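You operate a simulated robot arm through the tools that you are given. There is no shell and no other tool. Be economical: measure what you need, move in short steps, check, and stop when the job is done.

You are at the controls of a simulated two-armed robot. One attempt, no reset.

Task
Take the green hose stub with blue band and put it in the grey tray with pink band. Take the cap off the pale banded jug with white cap and lay it down on the deck beside the coil. Open the drawer marked yard tools, take the green gloves with pink band on the deck in front of the hopper and put it away in the inside of the drawer marked yard tools, then shut the tools. Press the grey button of meter marked two three times. Take the grey plug with blue band and put it on the white card with purple edge. Fetch the white bottle with orange cap and set it on the pale blue block. Press the teal button marked ease off two times. Do these in any order. Set down upright: green hose stub with blue band, white bottle with orange cap.

It is judged by the outcome, as a careful person would: the job done as asked, and still so three seconds after it is handed in. It fails if anything else is knocked over, pushed out of place, dropped, spilled or broken. Lids that push on must go on centred and level and be pressed home; caps that screw on are set level and turned clockwise until they are tight.

Robot
Two 7-joint arms with fingered hands on one trunk, on a base that drives. Base frame: it is fixed to the floor where the robot stands at the start and does not move with it; the origin is under the middle of the robot, x ahead of it, y to its left, z up; the surface under the hand at the start is at about z = 800. Lengths are in mm, angles in degrees, forces in N, time in s.
The left shoulder is at the start at [60, 177, 900], the right one opposite. Places, roughly: drawer marked yard tools [-6800, -8500, 200]; green gloves with pink band (11x23x5 cm) [-2300, -6100, 500]; green hose stub with blue band (4x4x6 cm) [500, 100, 800]; grey button of meter marked two [-3600, -4700, 700]; grey plug with blue band (5x5x5 cm) [-6200, -8600, 600]; grey tray with pink band (20x20x5 cm) [800, 0, 800]; inside of the drawer marked yard tools [-6800, -8600, 100]; pale banded jug with white cap [-5250, -6000, 500]; pale blue block (9x8x3 cm) [900, -7200, 900]; teal button marked ease off [500, -5100, 800]; white bottle with orange cap (4x4x7 cm) [500, -7100, 900]; white card with purple edge [-6250, -8500, 500]. Payload 4 kg a hand.
Tool frame (each hand has its own): the origin (TCP) lies between the finger pads and is the grasp point; the fingertips stand 37 mm ahead of it; z points along the fingers, y is the line along which they close. Largest opening 124 mm; the body of the gripper starts 43 mm behind the TCP. The gripper is a hand of 3 fingers: y runs from the thumb to the fingers, the wrist lies at [-15, -108, -202] in the tool frame, and closing takes about 1.5 s.
Orientation is told as [roll, pitch, yaw] about the base's x, y, z axes, in that order, counted from this pose: with the fingers straight down and the wrist toward the robot, the tool's x, y and z point along [0, 1, 0], [1, 0, 0] and [0, 0, -1] of the base frame.

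Tools
- The arms move only by the tool play_rows. It takes "left_series", "right_series" or both (then of equal length, played together; a hand with none holds still); each is a list of rows, each a list of 7 numbers: the opening, from 0 (shut) to 1 (fully open), then the shift along the tool's x, y, z in units of 40 mm (1.0 is 40 mm), then the turn, a rotation vector about the tool's x, y, z in units of 4 degrees (1.0 is 4 degrees). In form: [[grip, dx, dy, dz, wx, wy, wz], ...]. A call has 1 to 10 rows; each row shifts and turns the commanded pose from where the row before left it, along the tool's axes as they then stand. A call with a number of a shift or a turn outside -1 to 1 is refused whole. Rows are played at 5 a second. More than 50 mm and 8.6 degrees between two rows, or a gripper value outside its range, and nothing of the call is played. Where a pose cannot be reached the arm comes as near as it can. A force on the tool above 40 N (or 10 N above the force at the start of the call, whichever is more), or a blocked arm, ends the call early, and 0.2 s more pass. Each finger travels about 72 mm/s and halts on what it meets, pressing with about 28 N; the grip force reading is that of the motor and also rises with nothing between the fingers. The clock runs only during rows and for 0.2 s after the last one: add rows that do not move to give the fingers time. The reply holds the time, the measured pose of the TCP, the force on the tool along the base axes, the opening and the grip force, in the units named above and with some noise, with the torque about the TCP (base axes, N m) and any sound that the robot's microphone picked up.
- Cameras (640 x 400 px; columns grow to the right, rows downward): "scene" is now at [44.5, -8.5, 1537.5]; the picture's right is [-0.02, -1.00, 0.00], its down [-0.75, 0.02, -0.66] and it looks along [0.66, -0.02, -0.75] (base axes); focal length 295 px, centre (320, 200). "left" rides on the left gripper at [-64, -76, -136] in its tool frame; the picture's right is [-0.84, -0.26, 0.48], its down [0.48, -0.76, 0.43] and it looks along [0.26, 0.60, 0.76] (tool axes); focal length 256 px, centre (320, 200). "right" rides on the right gripper at [64, -76, -137] in its tool frame; the picture's right is [-0.84, 0.26, -0.48], its down [-0.48, -0.76, 0.43] and it looks along [-0.26, 0.60, 0.76] (tool axes); focal length 256 px, centre (320, 200). There is no depth. A picture from a camera that has moved, and an enlarged one, comes with that camera's place and axes in the base frame and with its lens. The place of the scene camera against the robot may be out by one fixed shift of up to 12 mm in any direction.
- grab_frame(camera): a new picture of that camera. The clock stands still meanwhile.
- slide_trunk(by): slides the trunk up (or, below 0, down) by that many mm; the arms and the scene camera ride with it, the base frame stays. It gives what a move gives, with no picture.
- steer(legs): drives the robot by 1 to 6 legs, each [ahead, left, turn to the left] in mm, mm and degrees, along the robot's own axes; the way and the turn of a leg run together, so that a leg with both is an arc; at most 1500 mm and 180 degrees a leg. The arms and the cameras ride along, it lands a little off, and it stops where it bumps. It gives what a move gives.
- set_grasp(shape, hand): the hand has 3 fingers and takes this shape, open, in about a second: jaw (thumb against the fingers, like two jaws); tri (thumb and two fingers); tip (a fingertip pinch); poke (one finger out to press); point (the index stretched); flat (the hand flat); cup (the hand cupped); fist (a fist). The gripper value then closes the fingers along that shape, each until it touches; the sizes above hold for jaw. It gives what a move gives, with no picture.
- pan_tilt(pan, tilt): turns the head with the scene camera to pan (to the left, within 86 degrees either way) and tilt (down, from -29 to 69), counted from straight ahead of the robot. It gives what a move gives.
- enlarge(camera, box): a new picture of the part [left, top, right, bottom] of that camera's present view, enlarged. The clock stands still meanwhile.
- sign_off(): hands the job in; it is judged then, once.

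Work in short steps. Places have to be worked out from the pictures, the camera data and where the tool is seen: move nearer, look again, correct. Check each grasp and each placing, and mend what went wrong. You have 196 turns and 176 pictures in all, those below and enlarged ones among them. Open the grippers and draw the arms clear of the work before you hand the job in, unless the task says otherwise; then end with one line.

The tools are called after "Emit:" as name(argument=value, ...) on one line, values as JSON. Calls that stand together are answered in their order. play_rows: Moves the arms, as the interface text tells. Its arguments: {"type":"object","properties":{"left_series":{"type":"array","items":{"type":"array","items":{"type":"number"}}},"right_series":{"type":"array","items":{"type":"array","items":{"type":"number"}}}},"required":[]} The other tools are called the same way: slide_trunk (by) slides the trunk up or down; set_grasp (shape, hand) gives the hand a shape; steer (legs) drives the base; pan_tilt (pan, tilt) turns the head that bears the scene camera; grab_frame (camera) takes a picture; enlarge (camera, box) takes an enlarged picture of a part of a camera's view; sign_off () hands the job in.

At the start:

```text
time: 0.0
left_eef_pos: [540.8, 282.2, 1086.1]
left_tool_rot: [0.0, 0.1, 0.0]
left_force: [0.1, 0.3, -0.7]
left_torque: [0.01, 0.0, -0.01]
left_opening: 123.8
left_grip_force: 0.1
left_shape: jaw
right_eef_pos: [580.4, -258.7, 1047.2]
right_tool_rot: [0.1, 0.1, 0.0]
right_force: [0.6, 0.2, -0.7]
right_torque: [-0.01, -0.01, 0.01]
right_opening: 123.4
right_grip_force: 0.0
right_shape: jaw
trunk travel left (down, up): [-425.0, 165.0]
robot x, y, heading: [-0.0, -2.0, -0.1]
head pan, tilt: [-1.4, 48.6]
```

scene: 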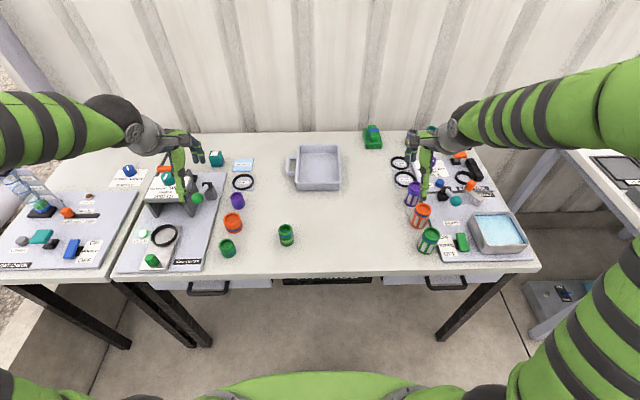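
right: 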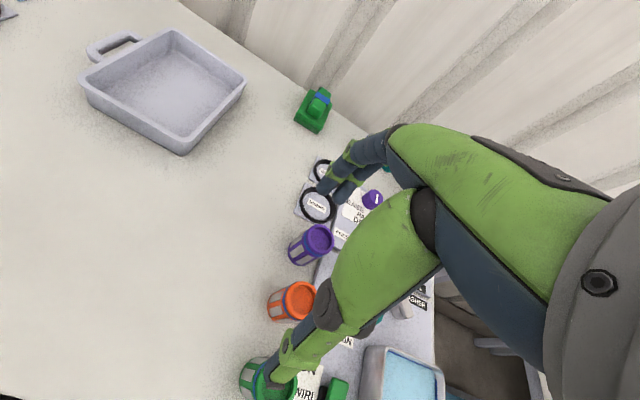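
left: 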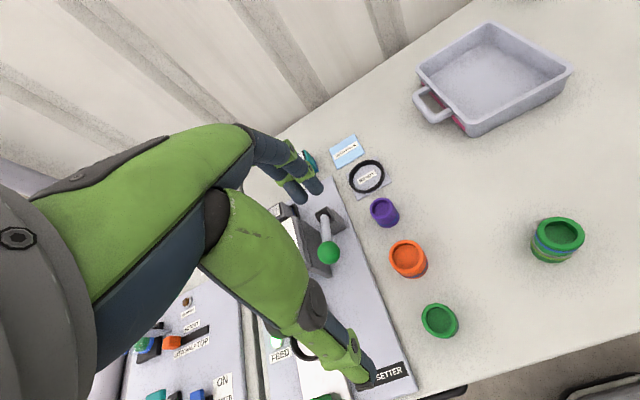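

The blue-banded hose stub is the one at scene (286,235), about [534,75,830]. I'll bring the left hand over it, still high, and look.

Emit:
play_rows(left_series=[[1, -0.86, 0, 0.3, 0, 0, 0], [1, -0.86, 0, 0.3, 0, 0, 0], [1, -0.86, 0, 0.3, 0, 0, 0], [1, -0.86, 0, 0.3, 0, 0, 0], [1, -0.86, -0.1, 0.3, 0, 0, 0], [1, -0.86, -0.1, 0.3, 0, 0, 0]])

Emit:
grab_frame(camera="left")

Emit:
enlarge(camera="scene", box=[200, 130, 380, 280])

```text
time: 1.4
left_eef_pos: [532.8, 76.1, 1013.5]
left_tool_rot: [-0.1, 0.0, 0.1]
left_force: [-0.2, 0.3, 0.1]
left_torque: [0.0, 0.01, 0.02]
left_opening: 123.7
left_grip_force: 0.1
left_shape: jaw
right_eef_pos: [578.4, -259.5, 1046.9]
right_tool_rot: [0.1, 0.0, 0.0]
right_force: [0.1, -0.1, 0.1]
right_torque: [0.01, -0.01, 0.03]
right_opening: 123.8
right_grip_force: 0.0
right_shape: jaw
trunk travel left (down, up): [-425.0, 165.0]
robot x, y, heading: [-3.1, -2.3, 0.1]
head pan, tilt: [-1.4, 48.6]
```

```text
172 pictures are left
camera left: at [456.5, 12.4, 1149.2], right [-0.26, -0.84, -0.48], down [-0.76, 0.48, -0.43], along [0.6, 0.26, -0.76], focal length 256 px, centre (320, 200)
```

left: 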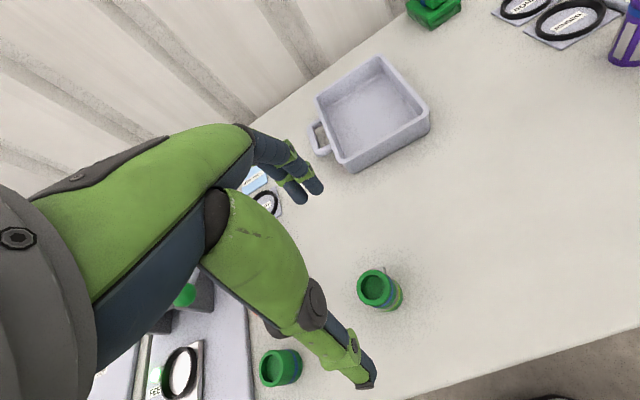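

```text
2.67 times, centred on (290, 205) of scene
camera zoom: at [44.9, -9.0, 1537.5], right [-0.02, -1.0, 0.0], down [-0.75, 0.02, -0.66], along [0.66, -0.02, -0.75], focal length 786 px, centre (400, 187)
```

zoom: 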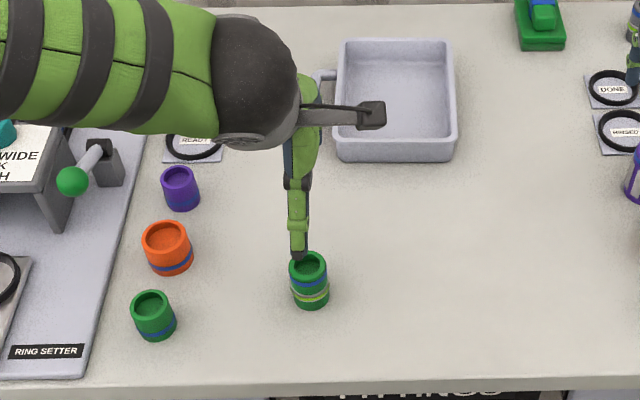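

Two green items have blue bands, so I'll look closer at both before picking.

Emit:
enlarge(camera="scene", box=[205, 215, 305, 278])

Emit:
enlarge(camera="left", box=[250, 250, 430, 390])

```text
6.35 times, centred on (255, 246) of scene
camera zoom: at [44.9, -9.0, 1537.5], right [-0.02, -1.0, 0.0], down [-0.75, 0.02, -0.66], along [0.66, -0.02, -0.75], focal length 1871 px, centre (733, -95)
```

zoom: 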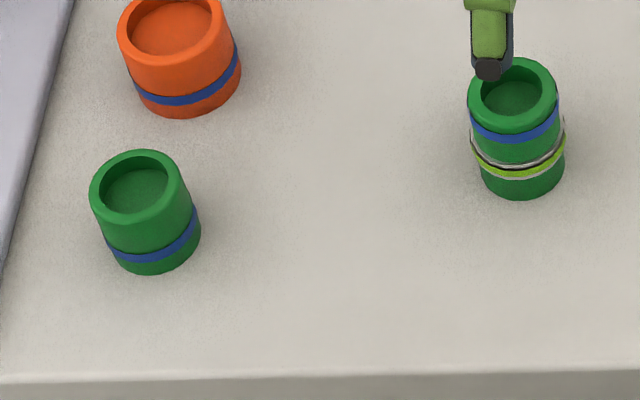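

```text
2.86 times, centred on (340, 320) of left
camera zoom: at [456.5, 12.4, 1149.2], right [-0.26, -0.84, -0.48], down [-0.76, 0.48, -0.43], along [0.6, 0.26, -0.76], focal length 731 px, centre (263, -143)
```

zoom: 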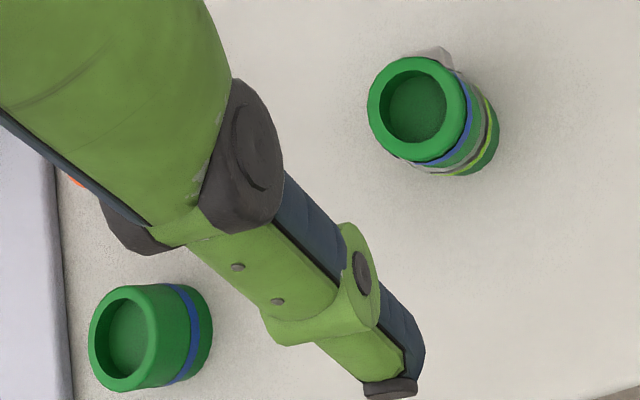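

The central one carries a hose clamp and matches the listed place, so it is the stub: [541,82] from the hand camera. I'll go down around it and close.

Emit:
play_rows(left_series=[[1, 0.15, 0.2, 0.7, 0, 0, 0], [1, 0, 0, 0.7, 0, 0, 0], [1, 0, 0, 0.7, 0, 0, 0], [1, 0, 0, 0.7, 0, 0, 0], [1, 0, 0, 0.7, 0, 0, 0], [1, 0, 0, 0.65, 0, 0, 0]])

Emit:
grab_frame(camera="left")

Emit:
enlarge(camera="scene", box=[230, 170, 350, 270])

```text
time: 2.8
left_eef_pos: [541.8, 81.2, 847.4]
left_tool_rot: [0.0, 0.0, 0.0]
left_force: [-0.4, -0.1, 0.3]
left_torque: [-0.02, -0.02, 0.04]
left_opening: 123.5
left_grip_force: 0.1
left_shape: jaw
right_eef_pos: [580.6, -258.1, 1047.0]
right_tool_rot: [0.0, 0.0, -0.1]
right_force: [0.6, 0.2, 0.0]
right_torque: [0.02, 0.02, 0.02]
right_opening: 123.8
right_grip_force: 0.0
right_shape: jaw
trunk travel left (down, up): [-425.0, 165.0]
robot x, y, heading: [3.2, -1.8, -0.0]
head pan, tilt: [-1.4, 48.6]
```

```text
168 pictures are left
camera left: at [464.8, 18.4, 983.0], right [-0.26, -0.84, -0.48], down [-0.76, 0.48, -0.43], along [0.6, 0.26, -0.76], focal length 256 px, centre (320, 200)
```

left: 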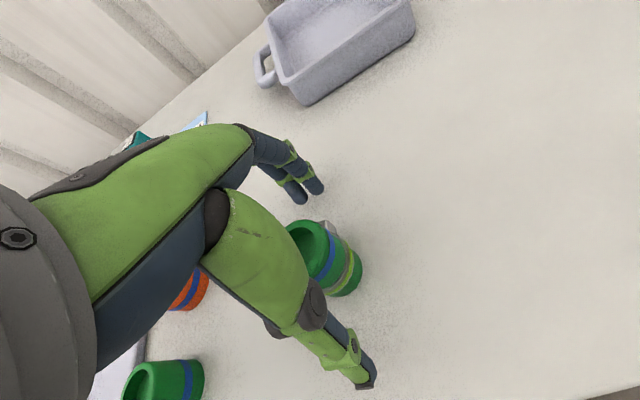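

```text
4.00 times, centred on (290, 220) of scene
camera zoom: at [44.9, -8.6, 1537.5], right [-0.02, -1.0, 0.0], down [-0.75, 0.02, -0.66], along [0.66, -0.02, -0.75], focal length 1178 px, centre (440, 120)
```

zoom: 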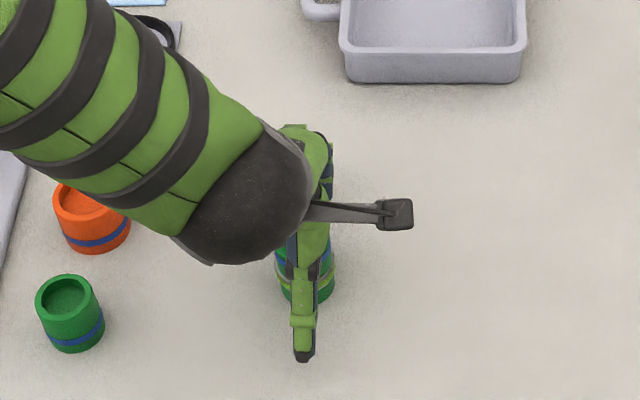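

The stub is between thumb and fingers. Closing, then lifting.

Emit:
play_rows(left_series=[[0, 0, 0, 0, 0, 0, 0], [0, 0, 0, 0, 0, 0, 0], [0, 0, 0, 0, 0, 0, 0], [0, 0, 0, 0, 0, 0, 0], [0, 0, 0, 0, 0, 0, 0], [0, 0, 0, 0, 0, 0, 0], [0, 0, 0, 0, 0, 0, 0], [0, 0, 0, -0.5, 0, 0, 0], [0, 0, 0, -1, 0, 0, 0], [0, 0, 0, -1, 0, 0, 0]])

Emit:
grab_frame(camera="left")

```text
time: 5.0
left_eef_pos: [540.3, 82.9, 947.5]
left_tool_rot: [0.0, -0.1, 0.0]
left_force: [0.4, 0.5, -0.5]
left_torque: [0.01, -0.03, 0.01]
left_opening: 38.3
left_grip_force: 28.1
left_shape: jaw
right_eef_pos: [579.5, -259.0, 1048.4]
right_tool_rot: [0.0, 0.1, -0.1]
right_force: [0.5, -0.6, 0.1]
right_torque: [0.02, 0.0, 0.04]
right_opening: 123.5
right_grip_force: 0.1
right_shape: jaw
trunk travel left (down, up): [-425.0, 165.0]
robot x, y, heading: [-1.2, 2.6, -0.0]
head pan, tilt: [-1.4, 48.6]
```

```text
166 pictures are left
camera left: at [464.0, 19.2, 1084.0], right [-0.26, -0.84, -0.48], down [-0.76, 0.48, -0.43], along [0.6, 0.25, -0.76], focal length 256 px, centre (320, 200)
```

left: 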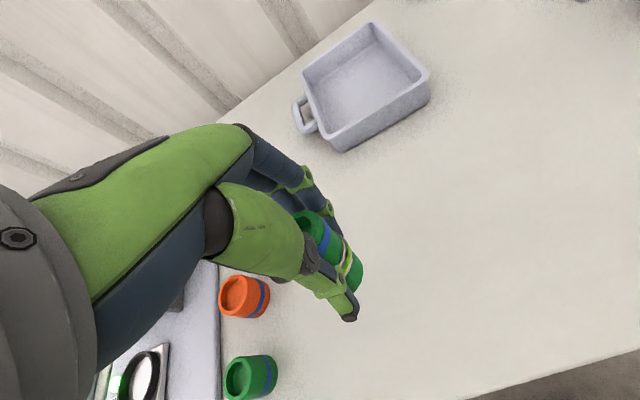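

Firm hold (38 mm). Carrying it high toward the tray.

Emit:
play_rows(left_series=[[0, -0.36, 0.9, 0, 0, 0, 0], [0, -0.36, 0.9, 0, 0, 0, 0], [0, -0.36, 0.9, 0, 0, 0, 0], [0, -0.36, 0.9, 0, 0, 0, 0], [0, -0.36, 0.9, 0, 0, 0, 0], [0, -0.36, 0.9, 0, 0, 0, 0], [0, -0.36, 0.9, 0, 0, 0, 0], [0, -0.36, 0.9, 0, 0, 0, 0]])

Emit:
grab_frame(camera="left")

Emit:
enlarge(camera="scene", box=[260, 130, 380, 205])

```text
time: 6.8
left_eef_pos: [830.2, -31.8, 947.5]
left_tool_rot: [0.0, 0.1, 0.0]
left_force: [-0.1, 0.7, -1.1]
left_torque: [0.01, -0.03, -0.01]
left_opening: 38.3
left_grip_force: 27.8
left_shape: jaw
right_eef_pos: [580.7, -260.2, 1045.6]
right_tool_rot: [0.1, 0.0, 0.0]
right_force: [-1.1, -0.4, 0.0]
right_torque: [0.01, 0.04, -0.02]
right_opening: 123.7
right_grip_force: 0.1
right_shape: jaw
trunk travel left (down, up): [-425.0, 165.0]
robot x, y, heading: [0.9, -0.7, 0.2]
head pan, tilt: [-1.4, 48.6]
```

```text
165 pictures are left
camera left: at [753.1, -96.4, 1082.9], right [-0.26, -0.84, -0.48], down [-0.76, 0.48, -0.43], along [0.6, 0.26, -0.76], focal length 256 px, centre (320, 200)
```

left: 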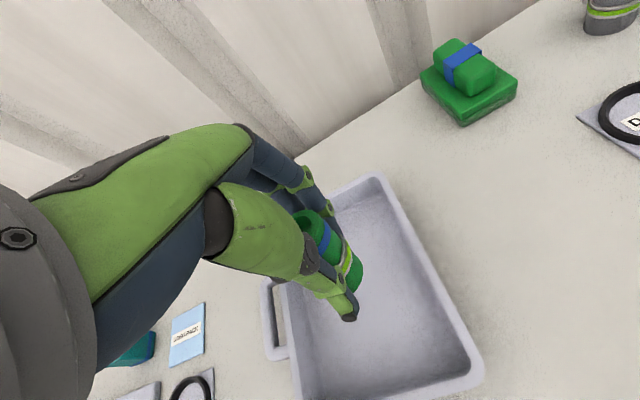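

```text
5.33 times, centred on (320, 168) of scene
camera zoom: at [45.4, -8.9, 1537.4], right [-0.02, -1.0, 0.0], down [-0.75, 0.02, -0.66], along [0.66, -0.02, -0.75], focal length 1571 px, centre (320, 373)
```

zoom: 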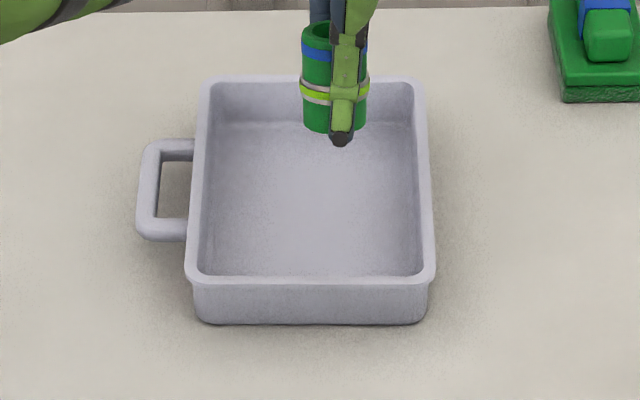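

The tray spans roughly x 735–927, y −90…57. I'll shift to its centre line and lower to just above the floor.

Emit:
play_rows(left_series=[[0, 0.4, 0, 0.7, 0, 0, 0], [0, 0, 0, 0.7, 0, 0, 0], [0, 0, 0, 0.7, 0, 0, 0], [0, 0, 0, 0.15, 0, 0, 0], [0, 0, 0, 0.1, 0, 0, 0]])

Emit:
grab_frame(camera="left")

```text
time: 8.0
left_eef_pos: [829.1, -15.4, 856.0]
left_tool_rot: [0.0, -0.1, 0.0]
left_force: [-1.8, 0.0, 8.2]
left_torque: [0.0, -0.02, -0.02]
left_opening: 38.5
left_grip_force: 27.9
left_shape: jaw
right_eef_pos: [578.6, -258.3, 1046.8]
right_tool_rot: [0.1, 0.0, 0.0]
right_force: [0.4, -0.7, -0.2]
right_torque: [0.02, 0.0, 0.0]
right_opening: 123.8
right_grip_force: 0.0
right_shape: jaw
trunk travel left (down, up): [-425.0, 165.0]
robot x, y, heading: [0.8, 2.0, -0.1]
head pan, tilt: [-1.4, 48.6]
```

```text
163 pictures are left
camera left: at [752.2, -80.1, 991.2], right [-0.26, -0.84, -0.48], down [-0.76, 0.48, -0.44], along [0.6, 0.25, -0.76], focal length 256 px, centre (320, 200)
```

left: 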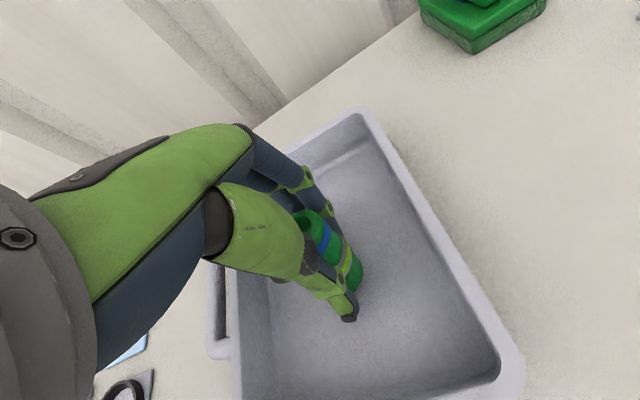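

8 N upward: the stub stands on the tray floor. I'll open part way and lift straight out.

Emit:
play_rows(left_series=[[0.4, 0, 0, 0, 0, 0, 0], [0.6, 0, 0, 0, 0, 0, 0], [0.65, 0, 0, 0, 0, 0, 0], [0.65, 0, 0, 0, 0, 0, 0], [0.65, 0, 0, -0.5, 0, 0, 0], [0.65, 0, 0, -1, 0, 0, 0], [0.65, 0, 0, -1, 0, 0, 0], [0.65, 0, 0, -1, 0, 0, 0], [0.65, 0.5, -0.8, -0.5, 0, 0, 0], [0.65, 0.7, -0.8, -0.5, 0, 0, 0]])

Emit:
grab_frame(camera="scene")

```text
time: 10.2
left_eef_pos: [763.7, 31.9, 1034.7]
left_tool_rot: [0.0, 0.0, -0.1]
left_force: [0.7, 0.3, 0.2]
left_torque: [0.02, 0.0, -0.01]
left_opening: 80.2
left_grip_force: 0.0
left_shape: jaw
right_eef_pos: [579.5, -259.3, 1048.5]
right_tool_rot: [-0.1, 0.1, 0.1]
right_force: [-0.1, 0.1, -0.4]
right_torque: [-0.01, 0.0, 0.0]
right_opening: 123.9
right_grip_force: 0.0
right_shape: jaw
trunk travel left (down, up): [-425.0, 165.0]
robot x, y, heading: [0.1, 0.2, -0.1]
head pan, tilt: [-1.4, 48.6]
```

```text
162 pictures are left
camera scene: at [43.9, -8.1, 1537.4], right [-0.02, -1.0, 0.0], down [-0.75, 0.02, -0.66], along [0.66, -0.02, -0.75], focal length 295 px, centre (320, 200)
```

scene: 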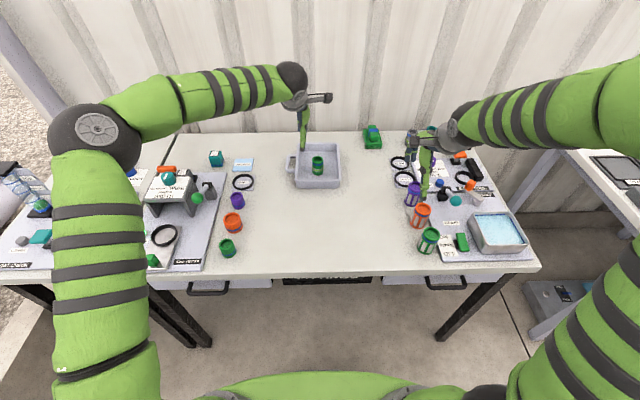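

The stub stands upright in the tray. I'll draw the left arm back in and look to the right, where the next stations are.

Emit:
play_rows(left_series=[[1, 0.5, -0.8, -0.3, 0, 0, 0], [1, 0.7, -0.8, -0.3, 0, 0, 0], [1, 0.7, -0.8, -0.3, 0, 0, 0], [1, 0.7, -0.8, -0.3, 0, 0, 0], [1, 0.7, -0.7, 0, 0, 0, 0], [1, 0.7, -0.7, 0, 0, 0, 0], [1, 0.7, -0.7, 0, 0, 0, 0], [1, 0.7, -0.3, 0, 0, 0, 0]])

Emit:
pan_tilt(pan=-80, tilt=20)

Emit:
grab_frame(camera="scene")

Emit:
pan_tilt(pan=-45, tilt=20)

Emit:
grab_frame(camera="scene")

```text
time: 12.0
left_eef_pos: [541.6, 247.7, 1082.0]
left_tool_rot: [0.0, 0.0, 0.0]
left_force: [-0.4, -0.1, 0.6]
left_torque: [0.0, -0.01, 0.02]
left_opening: 123.6
left_grip_force: 0.1
left_shape: jaw
right_eef_pos: [578.8, -259.0, 1045.8]
right_tool_rot: [0.0, 0.0, 0.0]
right_force: [0.5, 0.0, -0.7]
right_torque: [0.01, 0.02, -0.02]
right_opening: 123.9
right_grip_force: 0.0
right_shape: jaw
trunk travel left (down, up): [-425.0, 165.0]
robot x, y, heading: [-0.2, -1.7, 0.0]
head pan, tilt: [-1.4, 48.6]
```

```text
time: 13.5
left_eef_pos: [541.8, 247.5, 1082.8]
left_tool_rot: [0.1, -0.1, 0.0]
left_force: [-1.1, 0.5, 0.0]
left_torque: [-0.03, 0.01, -0.02]
left_opening: 123.7
left_grip_force: 0.1
left_shape: jaw
right_eef_pos: [579.6, -258.4, 1047.3]
right_tool_rot: [0.0, 0.0, 0.1]
right_force: [1.0, -0.5, 0.5]
right_torque: [-0.02, 0.01, 0.02]
right_opening: 123.6
right_grip_force: 0.0
right_shape: jaw
trunk travel left (down, up): [-425.0, 165.0]
robot x, y, heading: [-0.9, -3.6, 0.0]
head pan, tilt: [-80.0, 20.0]
```

```text
161 pictures are left
camera scene: at [-17.4, -98.3, 1581.2], right [-0.98, -0.17, 0.0], down [-0.06, 0.34, -0.94], along [0.16, -0.93, -0.34], focal length 295 px, centre (320, 200)
```

scene: 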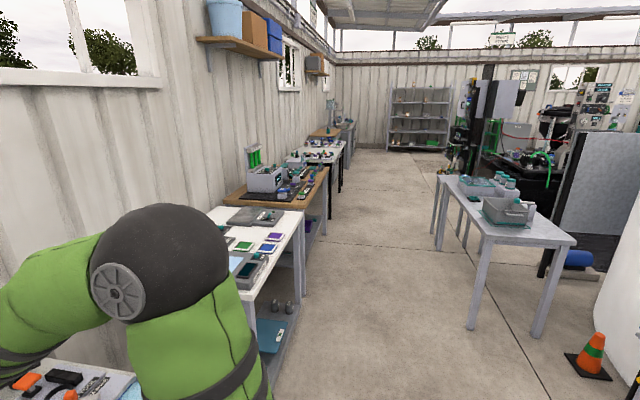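

```text
time: 14.5
left_eef_pos: [539.5, 247.3, 1082.1]
left_tool_rot: [0.0, 0.0, -0.1]
left_force: [0.6, 0.0, 0.2]
left_torque: [0.0, -0.03, -0.02]
left_opening: 123.6
left_grip_force: 0.1
left_shape: jaw
right_eef_pos: [579.0, -259.7, 1047.5]
right_tool_rot: [0.1, 0.0, 0.1]
right_force: [-0.4, -0.3, 0.5]
right_torque: [-0.01, 0.0, 0.0]
right_opening: 123.7
right_grip_force: 0.2
right_shape: jaw
trunk travel left (down, up): [-425.0, 165.0]
robot x, y, heading: [1.9, -3.0, 0.1]
head pan, tilt: [-45.0, 20.0]
```

```text
160 pictures are left
camera scene: at [32.1, -72.5, 1581.2], right [-0.71, -0.71, 0.0], down [-0.24, 0.24, -0.94], along [0.66, -0.67, -0.34], focal length 295 px, centre (320, 200)
```

scene: 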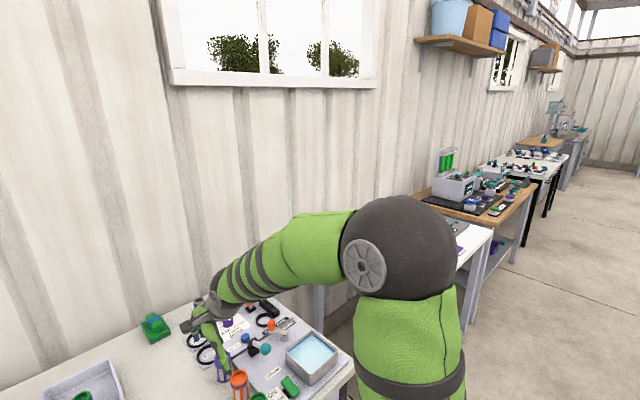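

A clear lane runs along the wall tables (fronts near x≈470, middle table beyond x<−780). I'll back up 330 and strafe right toward the "ease off" station.

Emit:
steer(legs=[[-330, 0, 0], [0, -1500, 0], [0, -1500, 0], [0, -1500, 0], [0, -500, 0]])

Emit:
pan_tilt(pan=0, tilt=35)

Emit:
grab_frame(camera="scene")

```text
time: 40.3
left_eef_pos: [196.4, -4753.8, 1081.7]
left_tool_rot: [0.0, 0.1, 0.0]
left_force: [0.3, -0.3, 0.4]
left_torque: [0.03, -0.02, -0.01]
left_opening: 123.9
left_grip_force: 0.1
left_shape: jaw
right_eef_pos: [234.5, -5259.0, 1045.4]
right_tool_rot: [-0.1, 0.0, 0.0]
right_force: [0.6, -0.3, 0.2]
right_torque: [0.03, -0.01, 0.01]
right_opening: 124.0
right_grip_force: 0.1
right_shape: jaw
trunk travel left (down, up): [-425.0, 165.0]
robot x, y, heading: [-342.8, -4999.6, -0.1]
head pan, tilt: [-45.0, 20.0]
```

```text
time: 41.4
left_eef_pos: [194.7, -4752.2, 1082.2]
left_tool_rot: [0.0, 0.0, 0.0]
left_force: [0.4, -0.8, -0.4]
left_torque: [-0.01, 0.0, 0.03]
left_opening: 123.9
left_grip_force: 0.0
left_shape: jaw
right_eef_pos: [233.3, -5258.8, 1046.7]
right_tool_rot: [0.0, -0.1, 0.0]
right_force: [0.0, -0.4, 0.3]
right_torque: [-0.01, 0.04, 0.03]
right_opening: 123.9
right_grip_force: 0.1
right_shape: jaw
trunk travel left (down, up): [-425.0, 165.0]
robot x, y, heading: [-344.0, -5003.0, -0.1]
head pan, tilt: [0.0, 35.0]
```

```text
159 pictures are left
camera scene: at [-291.3, -5006.3, 1557.4], right [0.0, -1.0, 0.0], down [-0.57, 0.0, -0.82], along [0.82, 0.0, -0.57], focal length 295 px, centre (320, 200)
```

scene: 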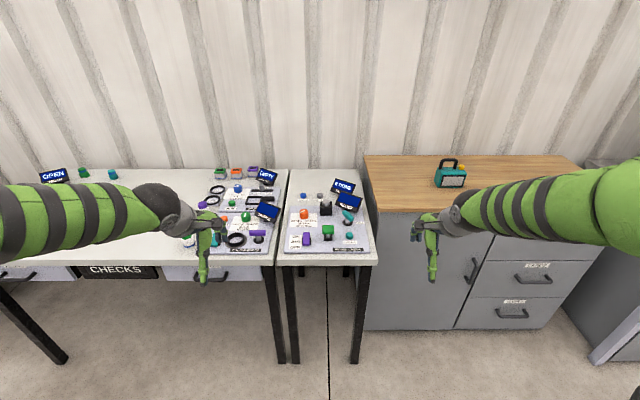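

The station is ahead. I'll enlarge the panel near pixel (346,246).

Emit:
enlarge(camera="scene", box=[275, 165, 385, 265])

```text
4.00 times, centred on (330, 215) of scene
camera zoom: at [-291.3, -5006.3, 1557.4], right [0.0, -1.0, 0.0], down [-0.57, 0.0, -0.82], along [0.82, 0.0, -0.57], focal length 1178 px, centre (280, 140)
```

zoom: 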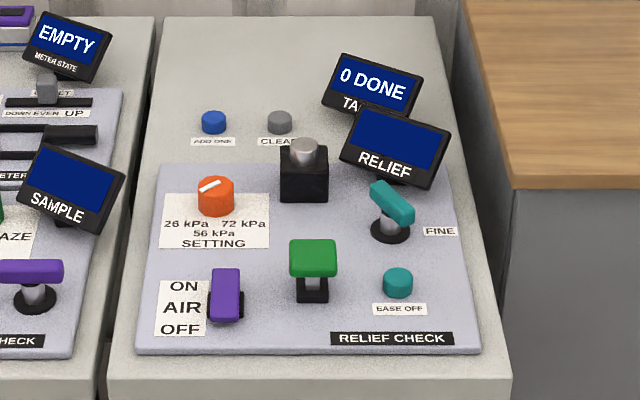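

"Ease off" sits near [533,-5116,~830]. I'll drive 300 ahead and give the right hand the poke shape.

Emit:
steer(legs=[[300, 0, 0]])

Emit:
set_grasp(hand="right", shape="poke")

Emit:
pan_tilt(pan=-5, tilt=50)

Emit:
grab_frame(camera="scene")

Emit:
grab_frame(camera="right")

```text
time: 43.5
left_eef_pos: [498.2, -4751.1, 1082.0]
left_tool_rot: [0.0, 0.0, 0.2]
left_force: [-0.7, -0.4, -0.3]
left_torque: [-0.03, 0.02, 0.03]
left_opening: 123.7
left_grip_force: 0.1
left_shape: jaw
right_eef_pos: [536.0, -5256.6, 1046.8]
right_tool_rot: [0.0, 0.2, 0.1]
right_force: [0.4, 0.1, 0.1]
right_torque: [0.01, 0.01, -0.01]
right_opening: 123.8
right_grip_force: 0.1
right_shape: jaw
trunk travel left (down, up): [-425.0, 165.0]
robot x, y, heading: [-41.8, -4995.9, 0.2]
head pan, tilt: [0.0, 35.0]
```

```text
time: 44.4
left_eef_pos: [497.4, -4751.8, 1082.9]
left_tool_rot: [0.0, 0.0, 0.1]
left_force: [-0.6, -0.8, 1.5]
left_torque: [-0.02, -0.02, 0.0]
left_opening: 123.5
left_grip_force: 0.0
left_shape: jaw
right_eef_pos: [536.1, -5258.7, 1046.9]
right_tool_rot: [0.0, 0.0, 0.1]
right_force: [0.1, 0.2, -0.1]
right_torque: [0.04, 0.01, 0.01]
right_opening: 0.0
right_grip_force: 0.0
right_shape: poke
trunk travel left (down, up): [-425.0, 165.0]
robot x, y, heading: [-45.1, -4999.4, 0.0]
head pan, tilt: [0.0, 35.0]
```

```text
time: 45.2
left_eef_pos: [497.5, -4749.8, 1082.7]
left_tool_rot: [-0.1, 0.1, 0.1]
left_force: [0.2, 0.3, -0.1]
left_torque: [0.01, 0.01, 0.0]
left_opening: 123.9
left_grip_force: 0.1
left_shape: jaw
right_eef_pos: [536.1, -5257.9, 1046.2]
right_tool_rot: [0.0, 0.0, 0.1]
right_force: [0.0, -1.0, 0.5]
right_torque: [0.0, 0.03, -0.02]
right_opening: 0.0
right_grip_force: 0.0
right_shape: poke
trunk travel left (down, up): [-425.0, 165.0]
robot x, y, heading: [-44.5, -5000.9, 0.2]
head pan, tilt: [-5.0, 50.0]
```

```text
157 pictures are left
camera scene: at [-1.0, -5012.6, 1535.7], right [-0.09, -1.0, 0.0], down [-0.76, 0.07, -0.64], along [0.64, -0.05, -0.77], focal length 295 px, centre (320, 200)
```

scene: 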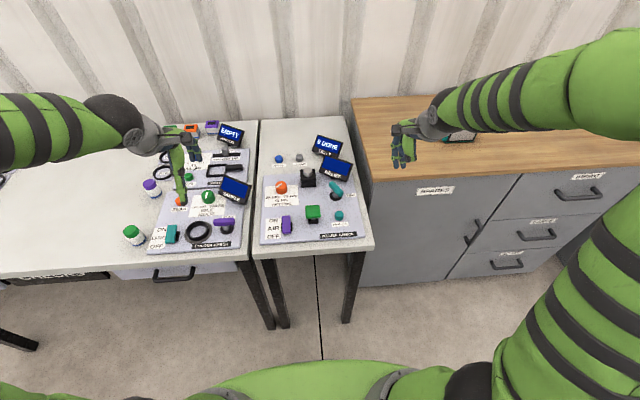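

```text
156 pictures are left
camera right: at [460.4, -5193.1, 1183.0], right [0.26, -0.84, 0.48], down [-0.76, -0.48, -0.43], along [0.6, -0.25, -0.76], focal length 256 px, centre (320, 200)
```

right: 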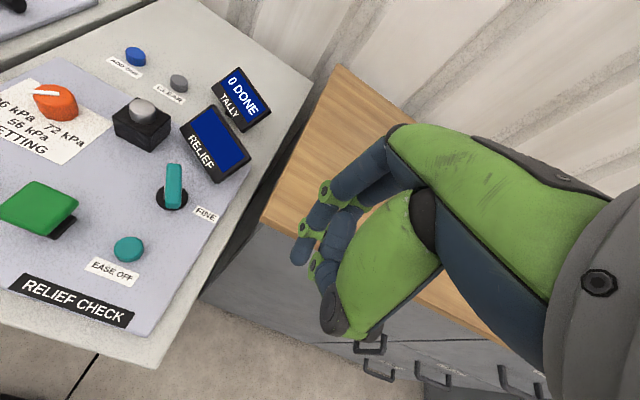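

I'll zoom on the poking finger to learn where its tip is relative to the TCP.

Emit:
enlarge(camera="right", box=[260, 140, 460, 350])

Emit:
enlarge(camera="scene", box=[360, 90, 480, 180])

```text
1.90 times, centred on (360, 245) of right
camera zoom: at [460.4, -5193.1, 1183.0], right [0.26, -0.84, 0.48], down [-0.76, -0.48, -0.43], along [0.6, -0.25, -0.76], focal length 488 px, centre (244, 114)
```

zoom: 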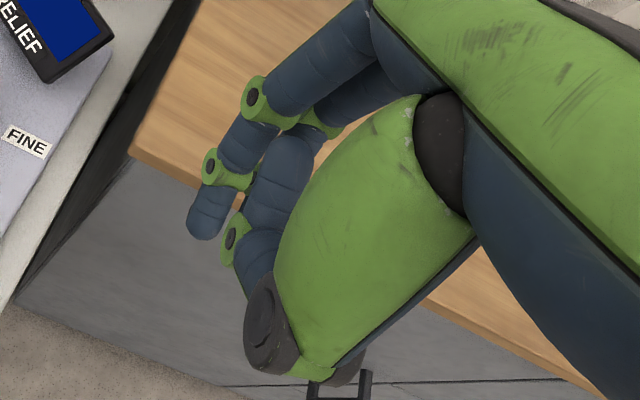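

```text
4.44 times, centred on (420, 135) of scene
camera zoom: at [-1.0, -5012.6, 1535.7], right [-0.09, -1.0, 0.0], down [-0.76, 0.07, -0.64], along [0.64, -0.05, -0.77], focal length 1309 px, centre (-124, 489)
```

zoom: 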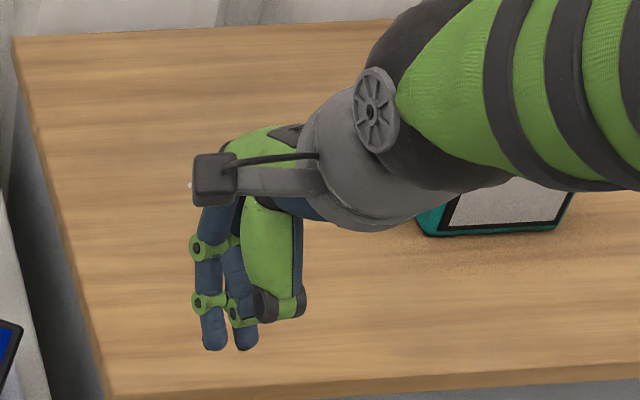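

The tip is about 37 below and ~9 to the left (+y) of the TCP. I'll move over the button, stopping ~35 mm above, and check.

Emit:
play_rows(right_series=[[0, 0.9, 0, 0, 0, 0, 0], [0, 0.9, 0, 0, 0, 0, 0], [0, 0.9, 0, 0.5, 0, 0, 0], [0, 0.87, 0, 0.7, 0, 0, 0], [0, 0, 0, 0.8, 0, 0, 0], [0, 0, 0, 0.8, 0, 0, 0], [0, 0, 0, 0.7, 0, 0, 0]])

Emit:
grab_frame(camera="right")

Emit:
enlarge(camera="scene", box=[260, 130, 400, 250])

```text
time: 46.8
left_eef_pos: [496.8, -4751.2, 1081.8]
left_tool_rot: [0.0, 0.0, 0.2]
left_force: [0.1, -0.2, -0.3]
left_torque: [0.01, 0.02, -0.01]
left_opening: 123.6
left_grip_force: 0.2
left_shape: jaw
right_eef_pos: [537.2, -5113.7, 907.4]
right_tool_rot: [0.0, 0.0, 0.1]
right_force: [0.0, 0.5, -0.7]
right_torque: [0.04, -0.02, -0.01]
right_opening: 0.1
right_grip_force: 0.1
right_shape: poke
trunk travel left (down, up): [-425.0, 165.0]
robot x, y, heading: [-42.1, -4998.1, -0.2]
head pan, tilt: [-5.0, 50.0]
```

```text
153 pictures are left
camera right: at [460.7, -5049.5, 1043.3], right [0.26, -0.84, 0.48], down [-0.76, -0.48, -0.43], along [0.6, -0.25, -0.76], focal length 256 px, centre (320, 200)
```

right: 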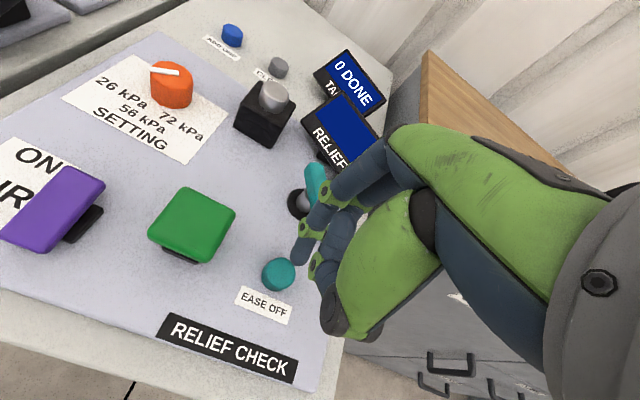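

```text
3.33 times, centred on (330, 190) of scene
camera zoom: at [-0.7, -5012.5, 1535.6], right [-0.09, -1.0, 0.0], down [-0.76, 0.07, -0.64], along [0.64, -0.06, -0.77], focal length 982 px, centre (287, 233)
```

zoom: 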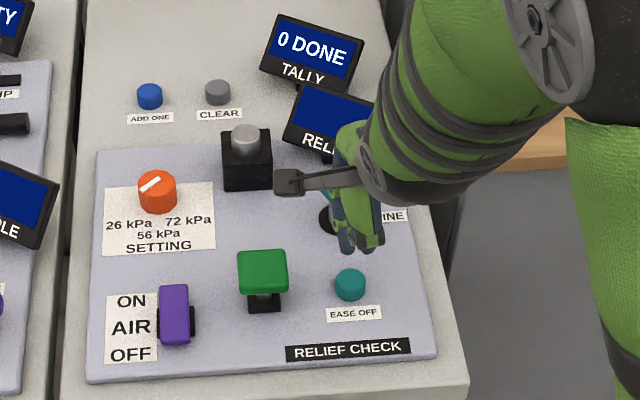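

Both views put the tip nearly above the button (a few mm far). I'll nudge back 3 mm and press down in small steps.

Emit:
play_rows(right_series=[[0, 0, -0.08, 0.4, 0, 0, 0], [0, 0, 0, 0.4, 0, 0, 0], [0, 0, 0, 0.1, 0, 0, 0], [0, 0, 0, 0.1, 0, 0, 0], [0, 0, 0, 0.1, 0, 0, 0]])

Emit:
grab_frame(camera="right")

```text
time: 48.0
left_eef_pos: [496.6, -4751.4, 1082.3]
left_tool_rot: [0.1, 0.0, 0.1]
left_force: [-0.5, -0.2, -0.5]
left_torque: [0.01, 0.0, 0.04]
left_opening: 123.8
left_grip_force: 0.0
left_shape: jaw
right_eef_pos: [531.7, -5114.2, 862.3]
right_tool_rot: [-0.1, 0.0, 0.1]
right_force: [0.6, -0.4, 1.5]
right_torque: [0.01, -0.06, -0.06]
right_opening: 0.0
right_grip_force: 0.1
right_shape: poke
trunk travel left (down, up): [-425.0, 165.0]
robot x, y, heading: [-45.6, -4997.3, 0.1]
head pan, tilt: [-5.0, 50.0]
heard: click
```

```text
151 pictures are left
camera right: at [457.0, -5049.7, 999.4], right [0.26, -0.84, 0.48], down [-0.76, -0.48, -0.44], along [0.6, -0.25, -0.76], focal length 256 px, centre (320, 200)
```

right: 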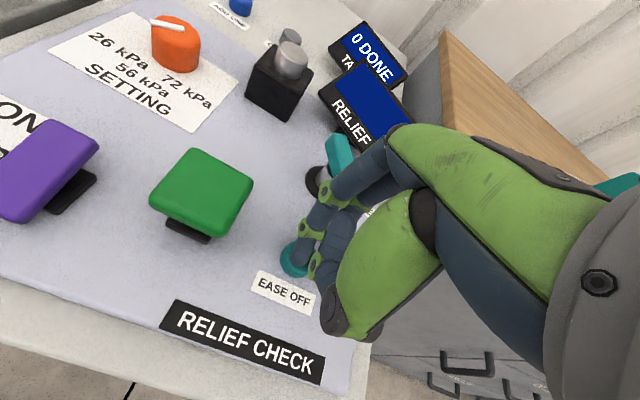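

A click: one press. I'll lift off 16 mm to release.

Emit:
play_rows(right_series=[[0, 0, 0, -0.2, 0, 0, 0], [0, 0, 0, -0.2, 0, 0, 0], [0, 0, 0, 0, 0, 0, 0]])

Emit:
play_rows(right_series=[[0, 0, 0, 0.2, 0, 0, 0], [0, 0, 0, 0.2, 0, 0, 0], [0, 0, 0, 0, 0, 0, 0]])

```text
time: 48.8
left_eef_pos: [495.9, -4751.2, 1081.9]
left_tool_rot: [0.0, 0.0, 0.1]
left_force: [0.4, 0.3, -0.4]
left_torque: [0.03, -0.01, 0.0]
left_opening: 123.8
left_grip_force: 0.0
left_shape: jaw
right_eef_pos: [531.8, -5114.4, 878.1]
right_tool_rot: [0.0, 0.0, 0.1]
right_force: [0.0, -0.5, -0.2]
right_torque: [0.02, 0.01, 0.02]
right_opening: 0.2
right_grip_force: 0.0
right_shape: poke
trunk travel left (down, up): [-425.0, 165.0]
robot x, y, heading: [-44.3, -5001.4, 0.2]
head pan, tilt: [-5.0, 50.0]
```

```text
time: 49.6
left_eef_pos: [496.8, -4751.2, 1081.8]
left_tool_rot: [0.0, 0.0, 0.0]
left_force: [-1.1, -0.5, -0.4]
left_torque: [-0.05, 0.02, 0.0]
left_opening: 123.8
left_grip_force: 0.0
left_shape: jaw
right_eef_pos: [532.4, -5114.2, 862.2]
right_tool_rot: [0.1, 0.0, 0.1]
right_force: [-0.4, -0.3, 1.5]
right_torque: [0.03, 0.0, -0.02]
right_opening: 0.0
right_grip_force: 0.1
right_shape: poke
trunk travel left (down, up): [-425.0, 165.0]
robot x, y, heading: [-44.7, -4999.2, 0.3]
head pan, tilt: [-5.0, 50.0]
heard: click
```

Second click heard: two presses done. I'll lift away, return the hand, and look right along the wall.

Emit:
play_rows(right_series=[[0, 0, 0, -0.9, 0, 0, 0], [0, 0, 0, -0.9, 0, 0, 0], [0, 0, 0, -0.9, 0, 0, 0], [0, 0, 0, -0.9, 0, 0, 0], [0, -0.8, 0, -0.9, 0, 0, 0], [0, -0.9, 0, 0, 0, 0, 0], [0, -0.9, 0, 0, 0, 0, 0], [0, -0.7, 0, 0, 0, 0, 0]])

Emit:
enlarge(camera="scene", box=[260, 130, 400, 250])

Emit:
set_grasp(hand="right", shape="jaw")

Emit:
steer(legs=[[-330, 0, 0]])

Emit:
pan_tilt(pan=-60, tilt=25)

Emit:
grab_frame(camera="scene")

```text
time: 51.4
left_eef_pos: [496.8, -4751.7, 1082.9]
left_tool_rot: [-0.1, 0.0, 0.0]
left_force: [0.8, 0.1, 0.0]
left_torque: [0.01, 0.0, 0.02]
left_opening: 123.5
left_grip_force: 0.0
left_shape: jaw
right_eef_pos: [532.1, -5247.5, 1041.9]
right_tool_rot: [0.0, 0.1, 0.0]
right_force: [0.6, 0.3, -0.4]
right_torque: [0.0, 0.01, 0.01]
right_opening: 0.0
right_grip_force: 0.0
right_shape: poke
trunk travel left (down, up): [-425.0, 165.0]
robot x, y, heading: [-42.5, -4996.9, 0.1]
head pan, tilt: [-5.0, 50.0]
```

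```text
3.33 times, centred on (330, 190) of scene
camera zoom: at [-1.1, -5013.1, 1535.6], right [-0.09, -1.0, 0.0], down [-0.76, 0.07, -0.64], along [0.64, -0.05, -0.77], focal length 982 px, centre (287, 233)
```

zoom: 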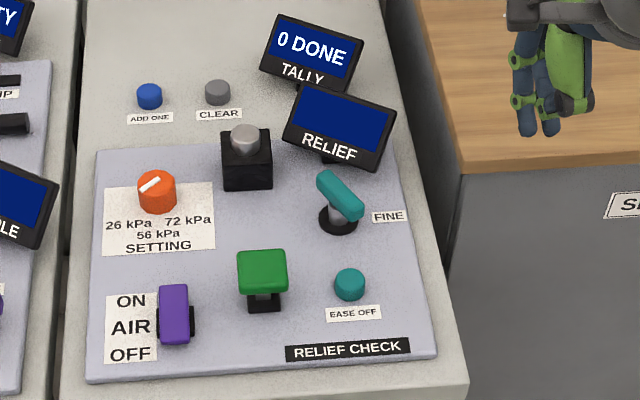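

```text
time: 52.3
left_eef_pos: [496.6, -4750.4, 1082.3]
left_tool_rot: [0.0, -0.1, 0.0]
left_force: [-0.3, 1.0, 0.1]
left_torque: [-0.03, -0.01, 0.03]
left_opening: 123.7
left_grip_force: 0.0
left_shape: jaw
right_eef_pos: [532.2, -5247.5, 1042.4]
right_tool_rot: [-0.1, 0.1, 0.1]
right_force: [0.6, -0.8, 0.5]
right_torque: [0.02, -0.03, 0.01]
right_opening: 124.1
right_grip_force: 0.0
right_shape: jaw
trunk travel left (down, up): [-425.0, 165.0]
robot x, y, heading: [-43.2, -5003.8, 0.1]
head pan, tilt: [-5.0, 50.0]
```

```text
time: 54.4
left_eef_pos: [170.3, -4750.4, 1082.4]
left_tool_rot: [-0.1, 0.0, 0.2]
left_force: [0.5, -0.6, -0.1]
left_torque: [0.01, 0.01, -0.04]
left_opening: 123.8
left_grip_force: 0.1
left_shape: jaw
right_eef_pos: [207.6, -5245.5, 1042.3]
right_tool_rot: [-0.1, 0.1, 0.2]
right_force: [0.1, 0.0, 0.6]
right_torque: [-0.02, -0.05, 0.01]
right_opening: 124.2
right_grip_force: 0.0
right_shape: jaw
trunk travel left (down, up): [-425.0, 165.0]
robot x, y, heading: [-373.0, -5000.6, 0.3]
head pan, tilt: [-5.0, 50.0]
```

```text
time: 55.7
left_eef_pos: [170.3, -4752.0, 1082.2]
left_tool_rot: [-0.1, 0.0, 0.3]
left_force: [0.5, -0.8, 0.6]
left_torque: [0.02, -0.01, 0.03]
left_opening: 123.8
left_grip_force: 0.1
left_shape: jaw
right_eef_pos: [207.2, -5246.2, 1041.5]
right_tool_rot: [0.0, 0.1, 0.2]
right_force: [-0.1, 0.0, -0.2]
right_torque: [-0.01, 0.0, -0.04]
right_opening: 124.1
right_grip_force: 0.1
right_shape: jaw
trunk travel left (down, up): [-425.0, 165.0]
robot x, y, heading: [-367.8, -4998.6, -0.1]
head pan, tilt: [-60.0, 25.0]
```

```text
149 pictures are left
camera scene: at [-357.4, -5086.4, 1573.1], right [-0.86, -0.5, 0.0], down [-0.21, 0.37, -0.91], along [0.46, -0.78, -0.42], focal length 295 px, centre (320, 200)
```

scene: 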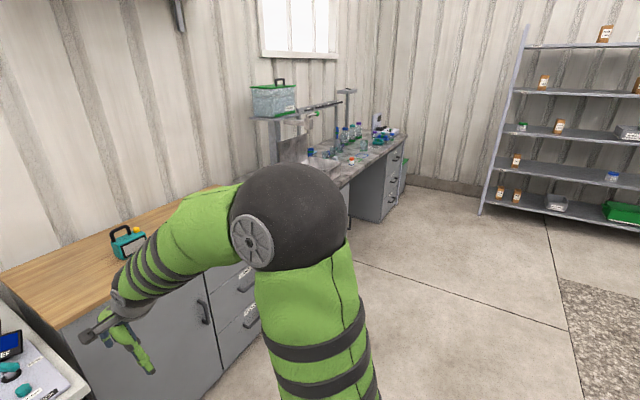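

Way is clear. Strafing right 2100 to the bottle's bench.

Emit:
steer(legs=[[0, -1050, 0], [0, -1050, 0]])

Emit:
pan_tilt(pan=0, tilt=35)

Emit:
grab_frame(camera="scene")

```text
time: 66.1
left_eef_pos: [187.6, -6850.4, 1083.2]
left_tool_rot: [0.0, 0.1, 0.8]
left_force: [-0.5, -0.6, 0.3]
left_torque: [-0.01, 0.03, -0.02]
left_opening: 123.8
left_grip_force: 0.0
left_shape: jaw
right_eef_pos: [230.4, -7344.6, 1041.4]
right_tool_rot: [0.0, 0.0, 1.0]
right_force: [-0.7, -0.6, -0.4]
right_torque: [0.0, -0.01, 0.0]
right_opening: 124.1
right_grip_force: 0.2
right_shape: jaw
trunk travel left (down, up): [-425.0, 165.0]
robot x, y, heading: [-348.2, -7105.9, 0.7]
head pan, tilt: [-60.0, 25.0]
```

```text
time: 67.4
left_eef_pos: [188.1, -6850.9, 1082.5]
left_tool_rot: [0.0, 0.0, 0.9]
left_force: [-0.4, 0.7, -0.5]
left_torque: [-0.03, 0.02, 0.01]
left_opening: 123.7
left_grip_force: 0.0
left_shape: jaw
right_eef_pos: [231.3, -7345.1, 1042.3]
right_tool_rot: [0.0, 0.0, 0.9]
right_force: [-0.4, 0.0, 0.7]
right_torque: [0.0, -0.02, -0.02]
right_opening: 124.0
right_grip_force: 0.2
right_shape: jaw
trunk travel left (down, up): [-425.0, 165.0]
robot x, y, heading: [-354.3, -7103.4, 1.1]
head pan, tilt: [0.0, 35.0]
```

```text
148 pictures are left
camera scene: at [-295.2, -7111.6, 1557.4], right [0.02, -1.0, 0.0], down [-0.57, -0.01, -0.82], along [0.82, 0.01, -0.57], focal length 295 px, centre (320, 200)
```

scene: 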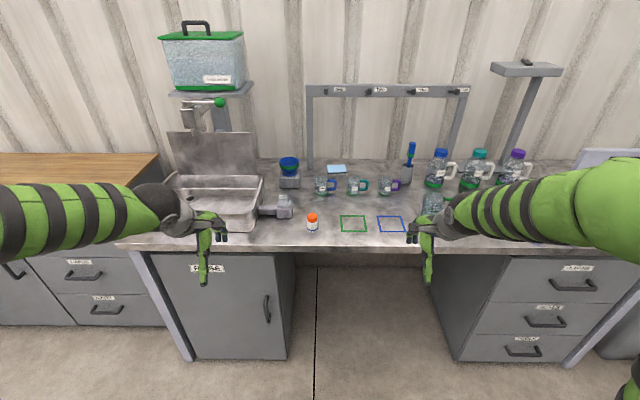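

Bottle near [483,-7076], pale blue block near [875,-7174] under a rail, bench top ≈ 900. I'll raise the trunk 100 and drive 320 ahead.

Emit:
slide_trunk(by=100)

Emit:
steer(legs=[[320, 0, -0.9]])

Emit:
pan_tilt(pan=0, tilt=45)

Emit:
grab_frame(camera="scene")

Emit:
grab_frame(camera="right")

```text
time: 68.7
left_eef_pos: [187.2, -6849.4, 1181.4]
left_tool_rot: [0.0, -0.1, 1.0]
left_force: [1.0, -0.2, 0.0]
left_torque: [0.01, 0.02, -0.01]
left_opening: 124.0
left_grip_force: 0.0
left_shape: jaw
right_eef_pos: [230.9, -7345.0, 1142.2]
right_tool_rot: [0.0, 0.1, 0.9]
right_force: [-0.8, 0.8, 0.3]
right_torque: [0.0, 0.0, -0.03]
right_opening: 123.8
right_grip_force: 0.1
right_shape: jaw
trunk travel left (down, up): [-525.0, 65.0]
robot x, y, heading: [-351.3, -7107.3, 1.1]
head pan, tilt: [0.0, 35.0]
```

```text
time: 70.9
left_eef_pos: [512.8, -6857.0, 1181.1]
left_tool_rot: [0.0, 0.1, 0.0]
left_force: [0.3, -0.7, -1.4]
left_torque: [-0.03, 0.02, -0.02]
left_opening: 123.7
left_grip_force: 0.0
left_shape: jaw
right_eef_pos: [548.0, -7352.0, 1140.8]
right_tool_rot: [0.1, 0.2, 0.0]
right_force: [0.1, -0.1, -0.4]
right_torque: [-0.03, -0.03, -0.02]
right_opening: 123.8
right_grip_force: 0.0
right_shape: jaw
trunk travel left (down, up): [-525.0, 65.0]
robot x, y, heading: [-32.7, -7106.9, 0.1]
head pan, tilt: [0.0, 35.0]
```

```text
time: 71.6
left_eef_pos: [512.4, -6856.9, 1180.1]
left_tool_rot: [0.0, 0.0, 0.0]
left_force: [0.1, 0.3, 0.2]
left_torque: [-0.01, 0.0, -0.01]
left_opening: 123.9
left_grip_force: 0.1
left_shape: jaw
right_eef_pos: [546.8, -7351.6, 1142.1]
right_tool_rot: [0.1, 0.0, 0.0]
right_force: [-0.4, 0.4, -0.3]
right_torque: [0.02, 0.03, 0.04]
right_opening: 124.1
right_grip_force: 0.1
right_shape: jaw
trunk travel left (down, up): [-525.0, 65.0]
robot x, y, heading: [-29.7, -7102.2, 0.2]
head pan, tilt: [0.0, 45.0]
```

```text
147 pictures are left
camera scene: at [18.4, -7109.9, 1642.6], right [0.0, -1.0, 0.0], down [-0.71, 0.0, -0.71], along [0.71, 0.0, -0.71], focal length 295 px, centre (320, 200)
```

scene: 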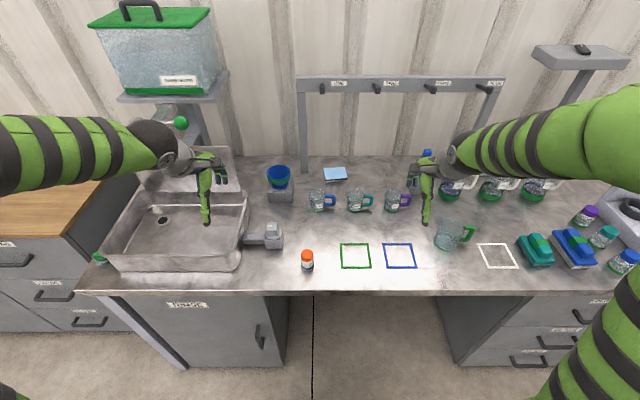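

```text
146 pictures are left
camera right: at [471.8, -7287.4, 1278.3], right [0.26, -0.84, 0.48], down [-0.76, -0.48, -0.43], along [0.6, -0.26, -0.76], focal length 256 px, centre (320, 200)
```

right: 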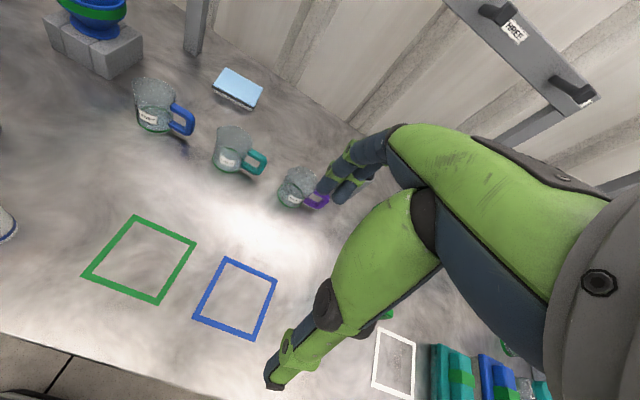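

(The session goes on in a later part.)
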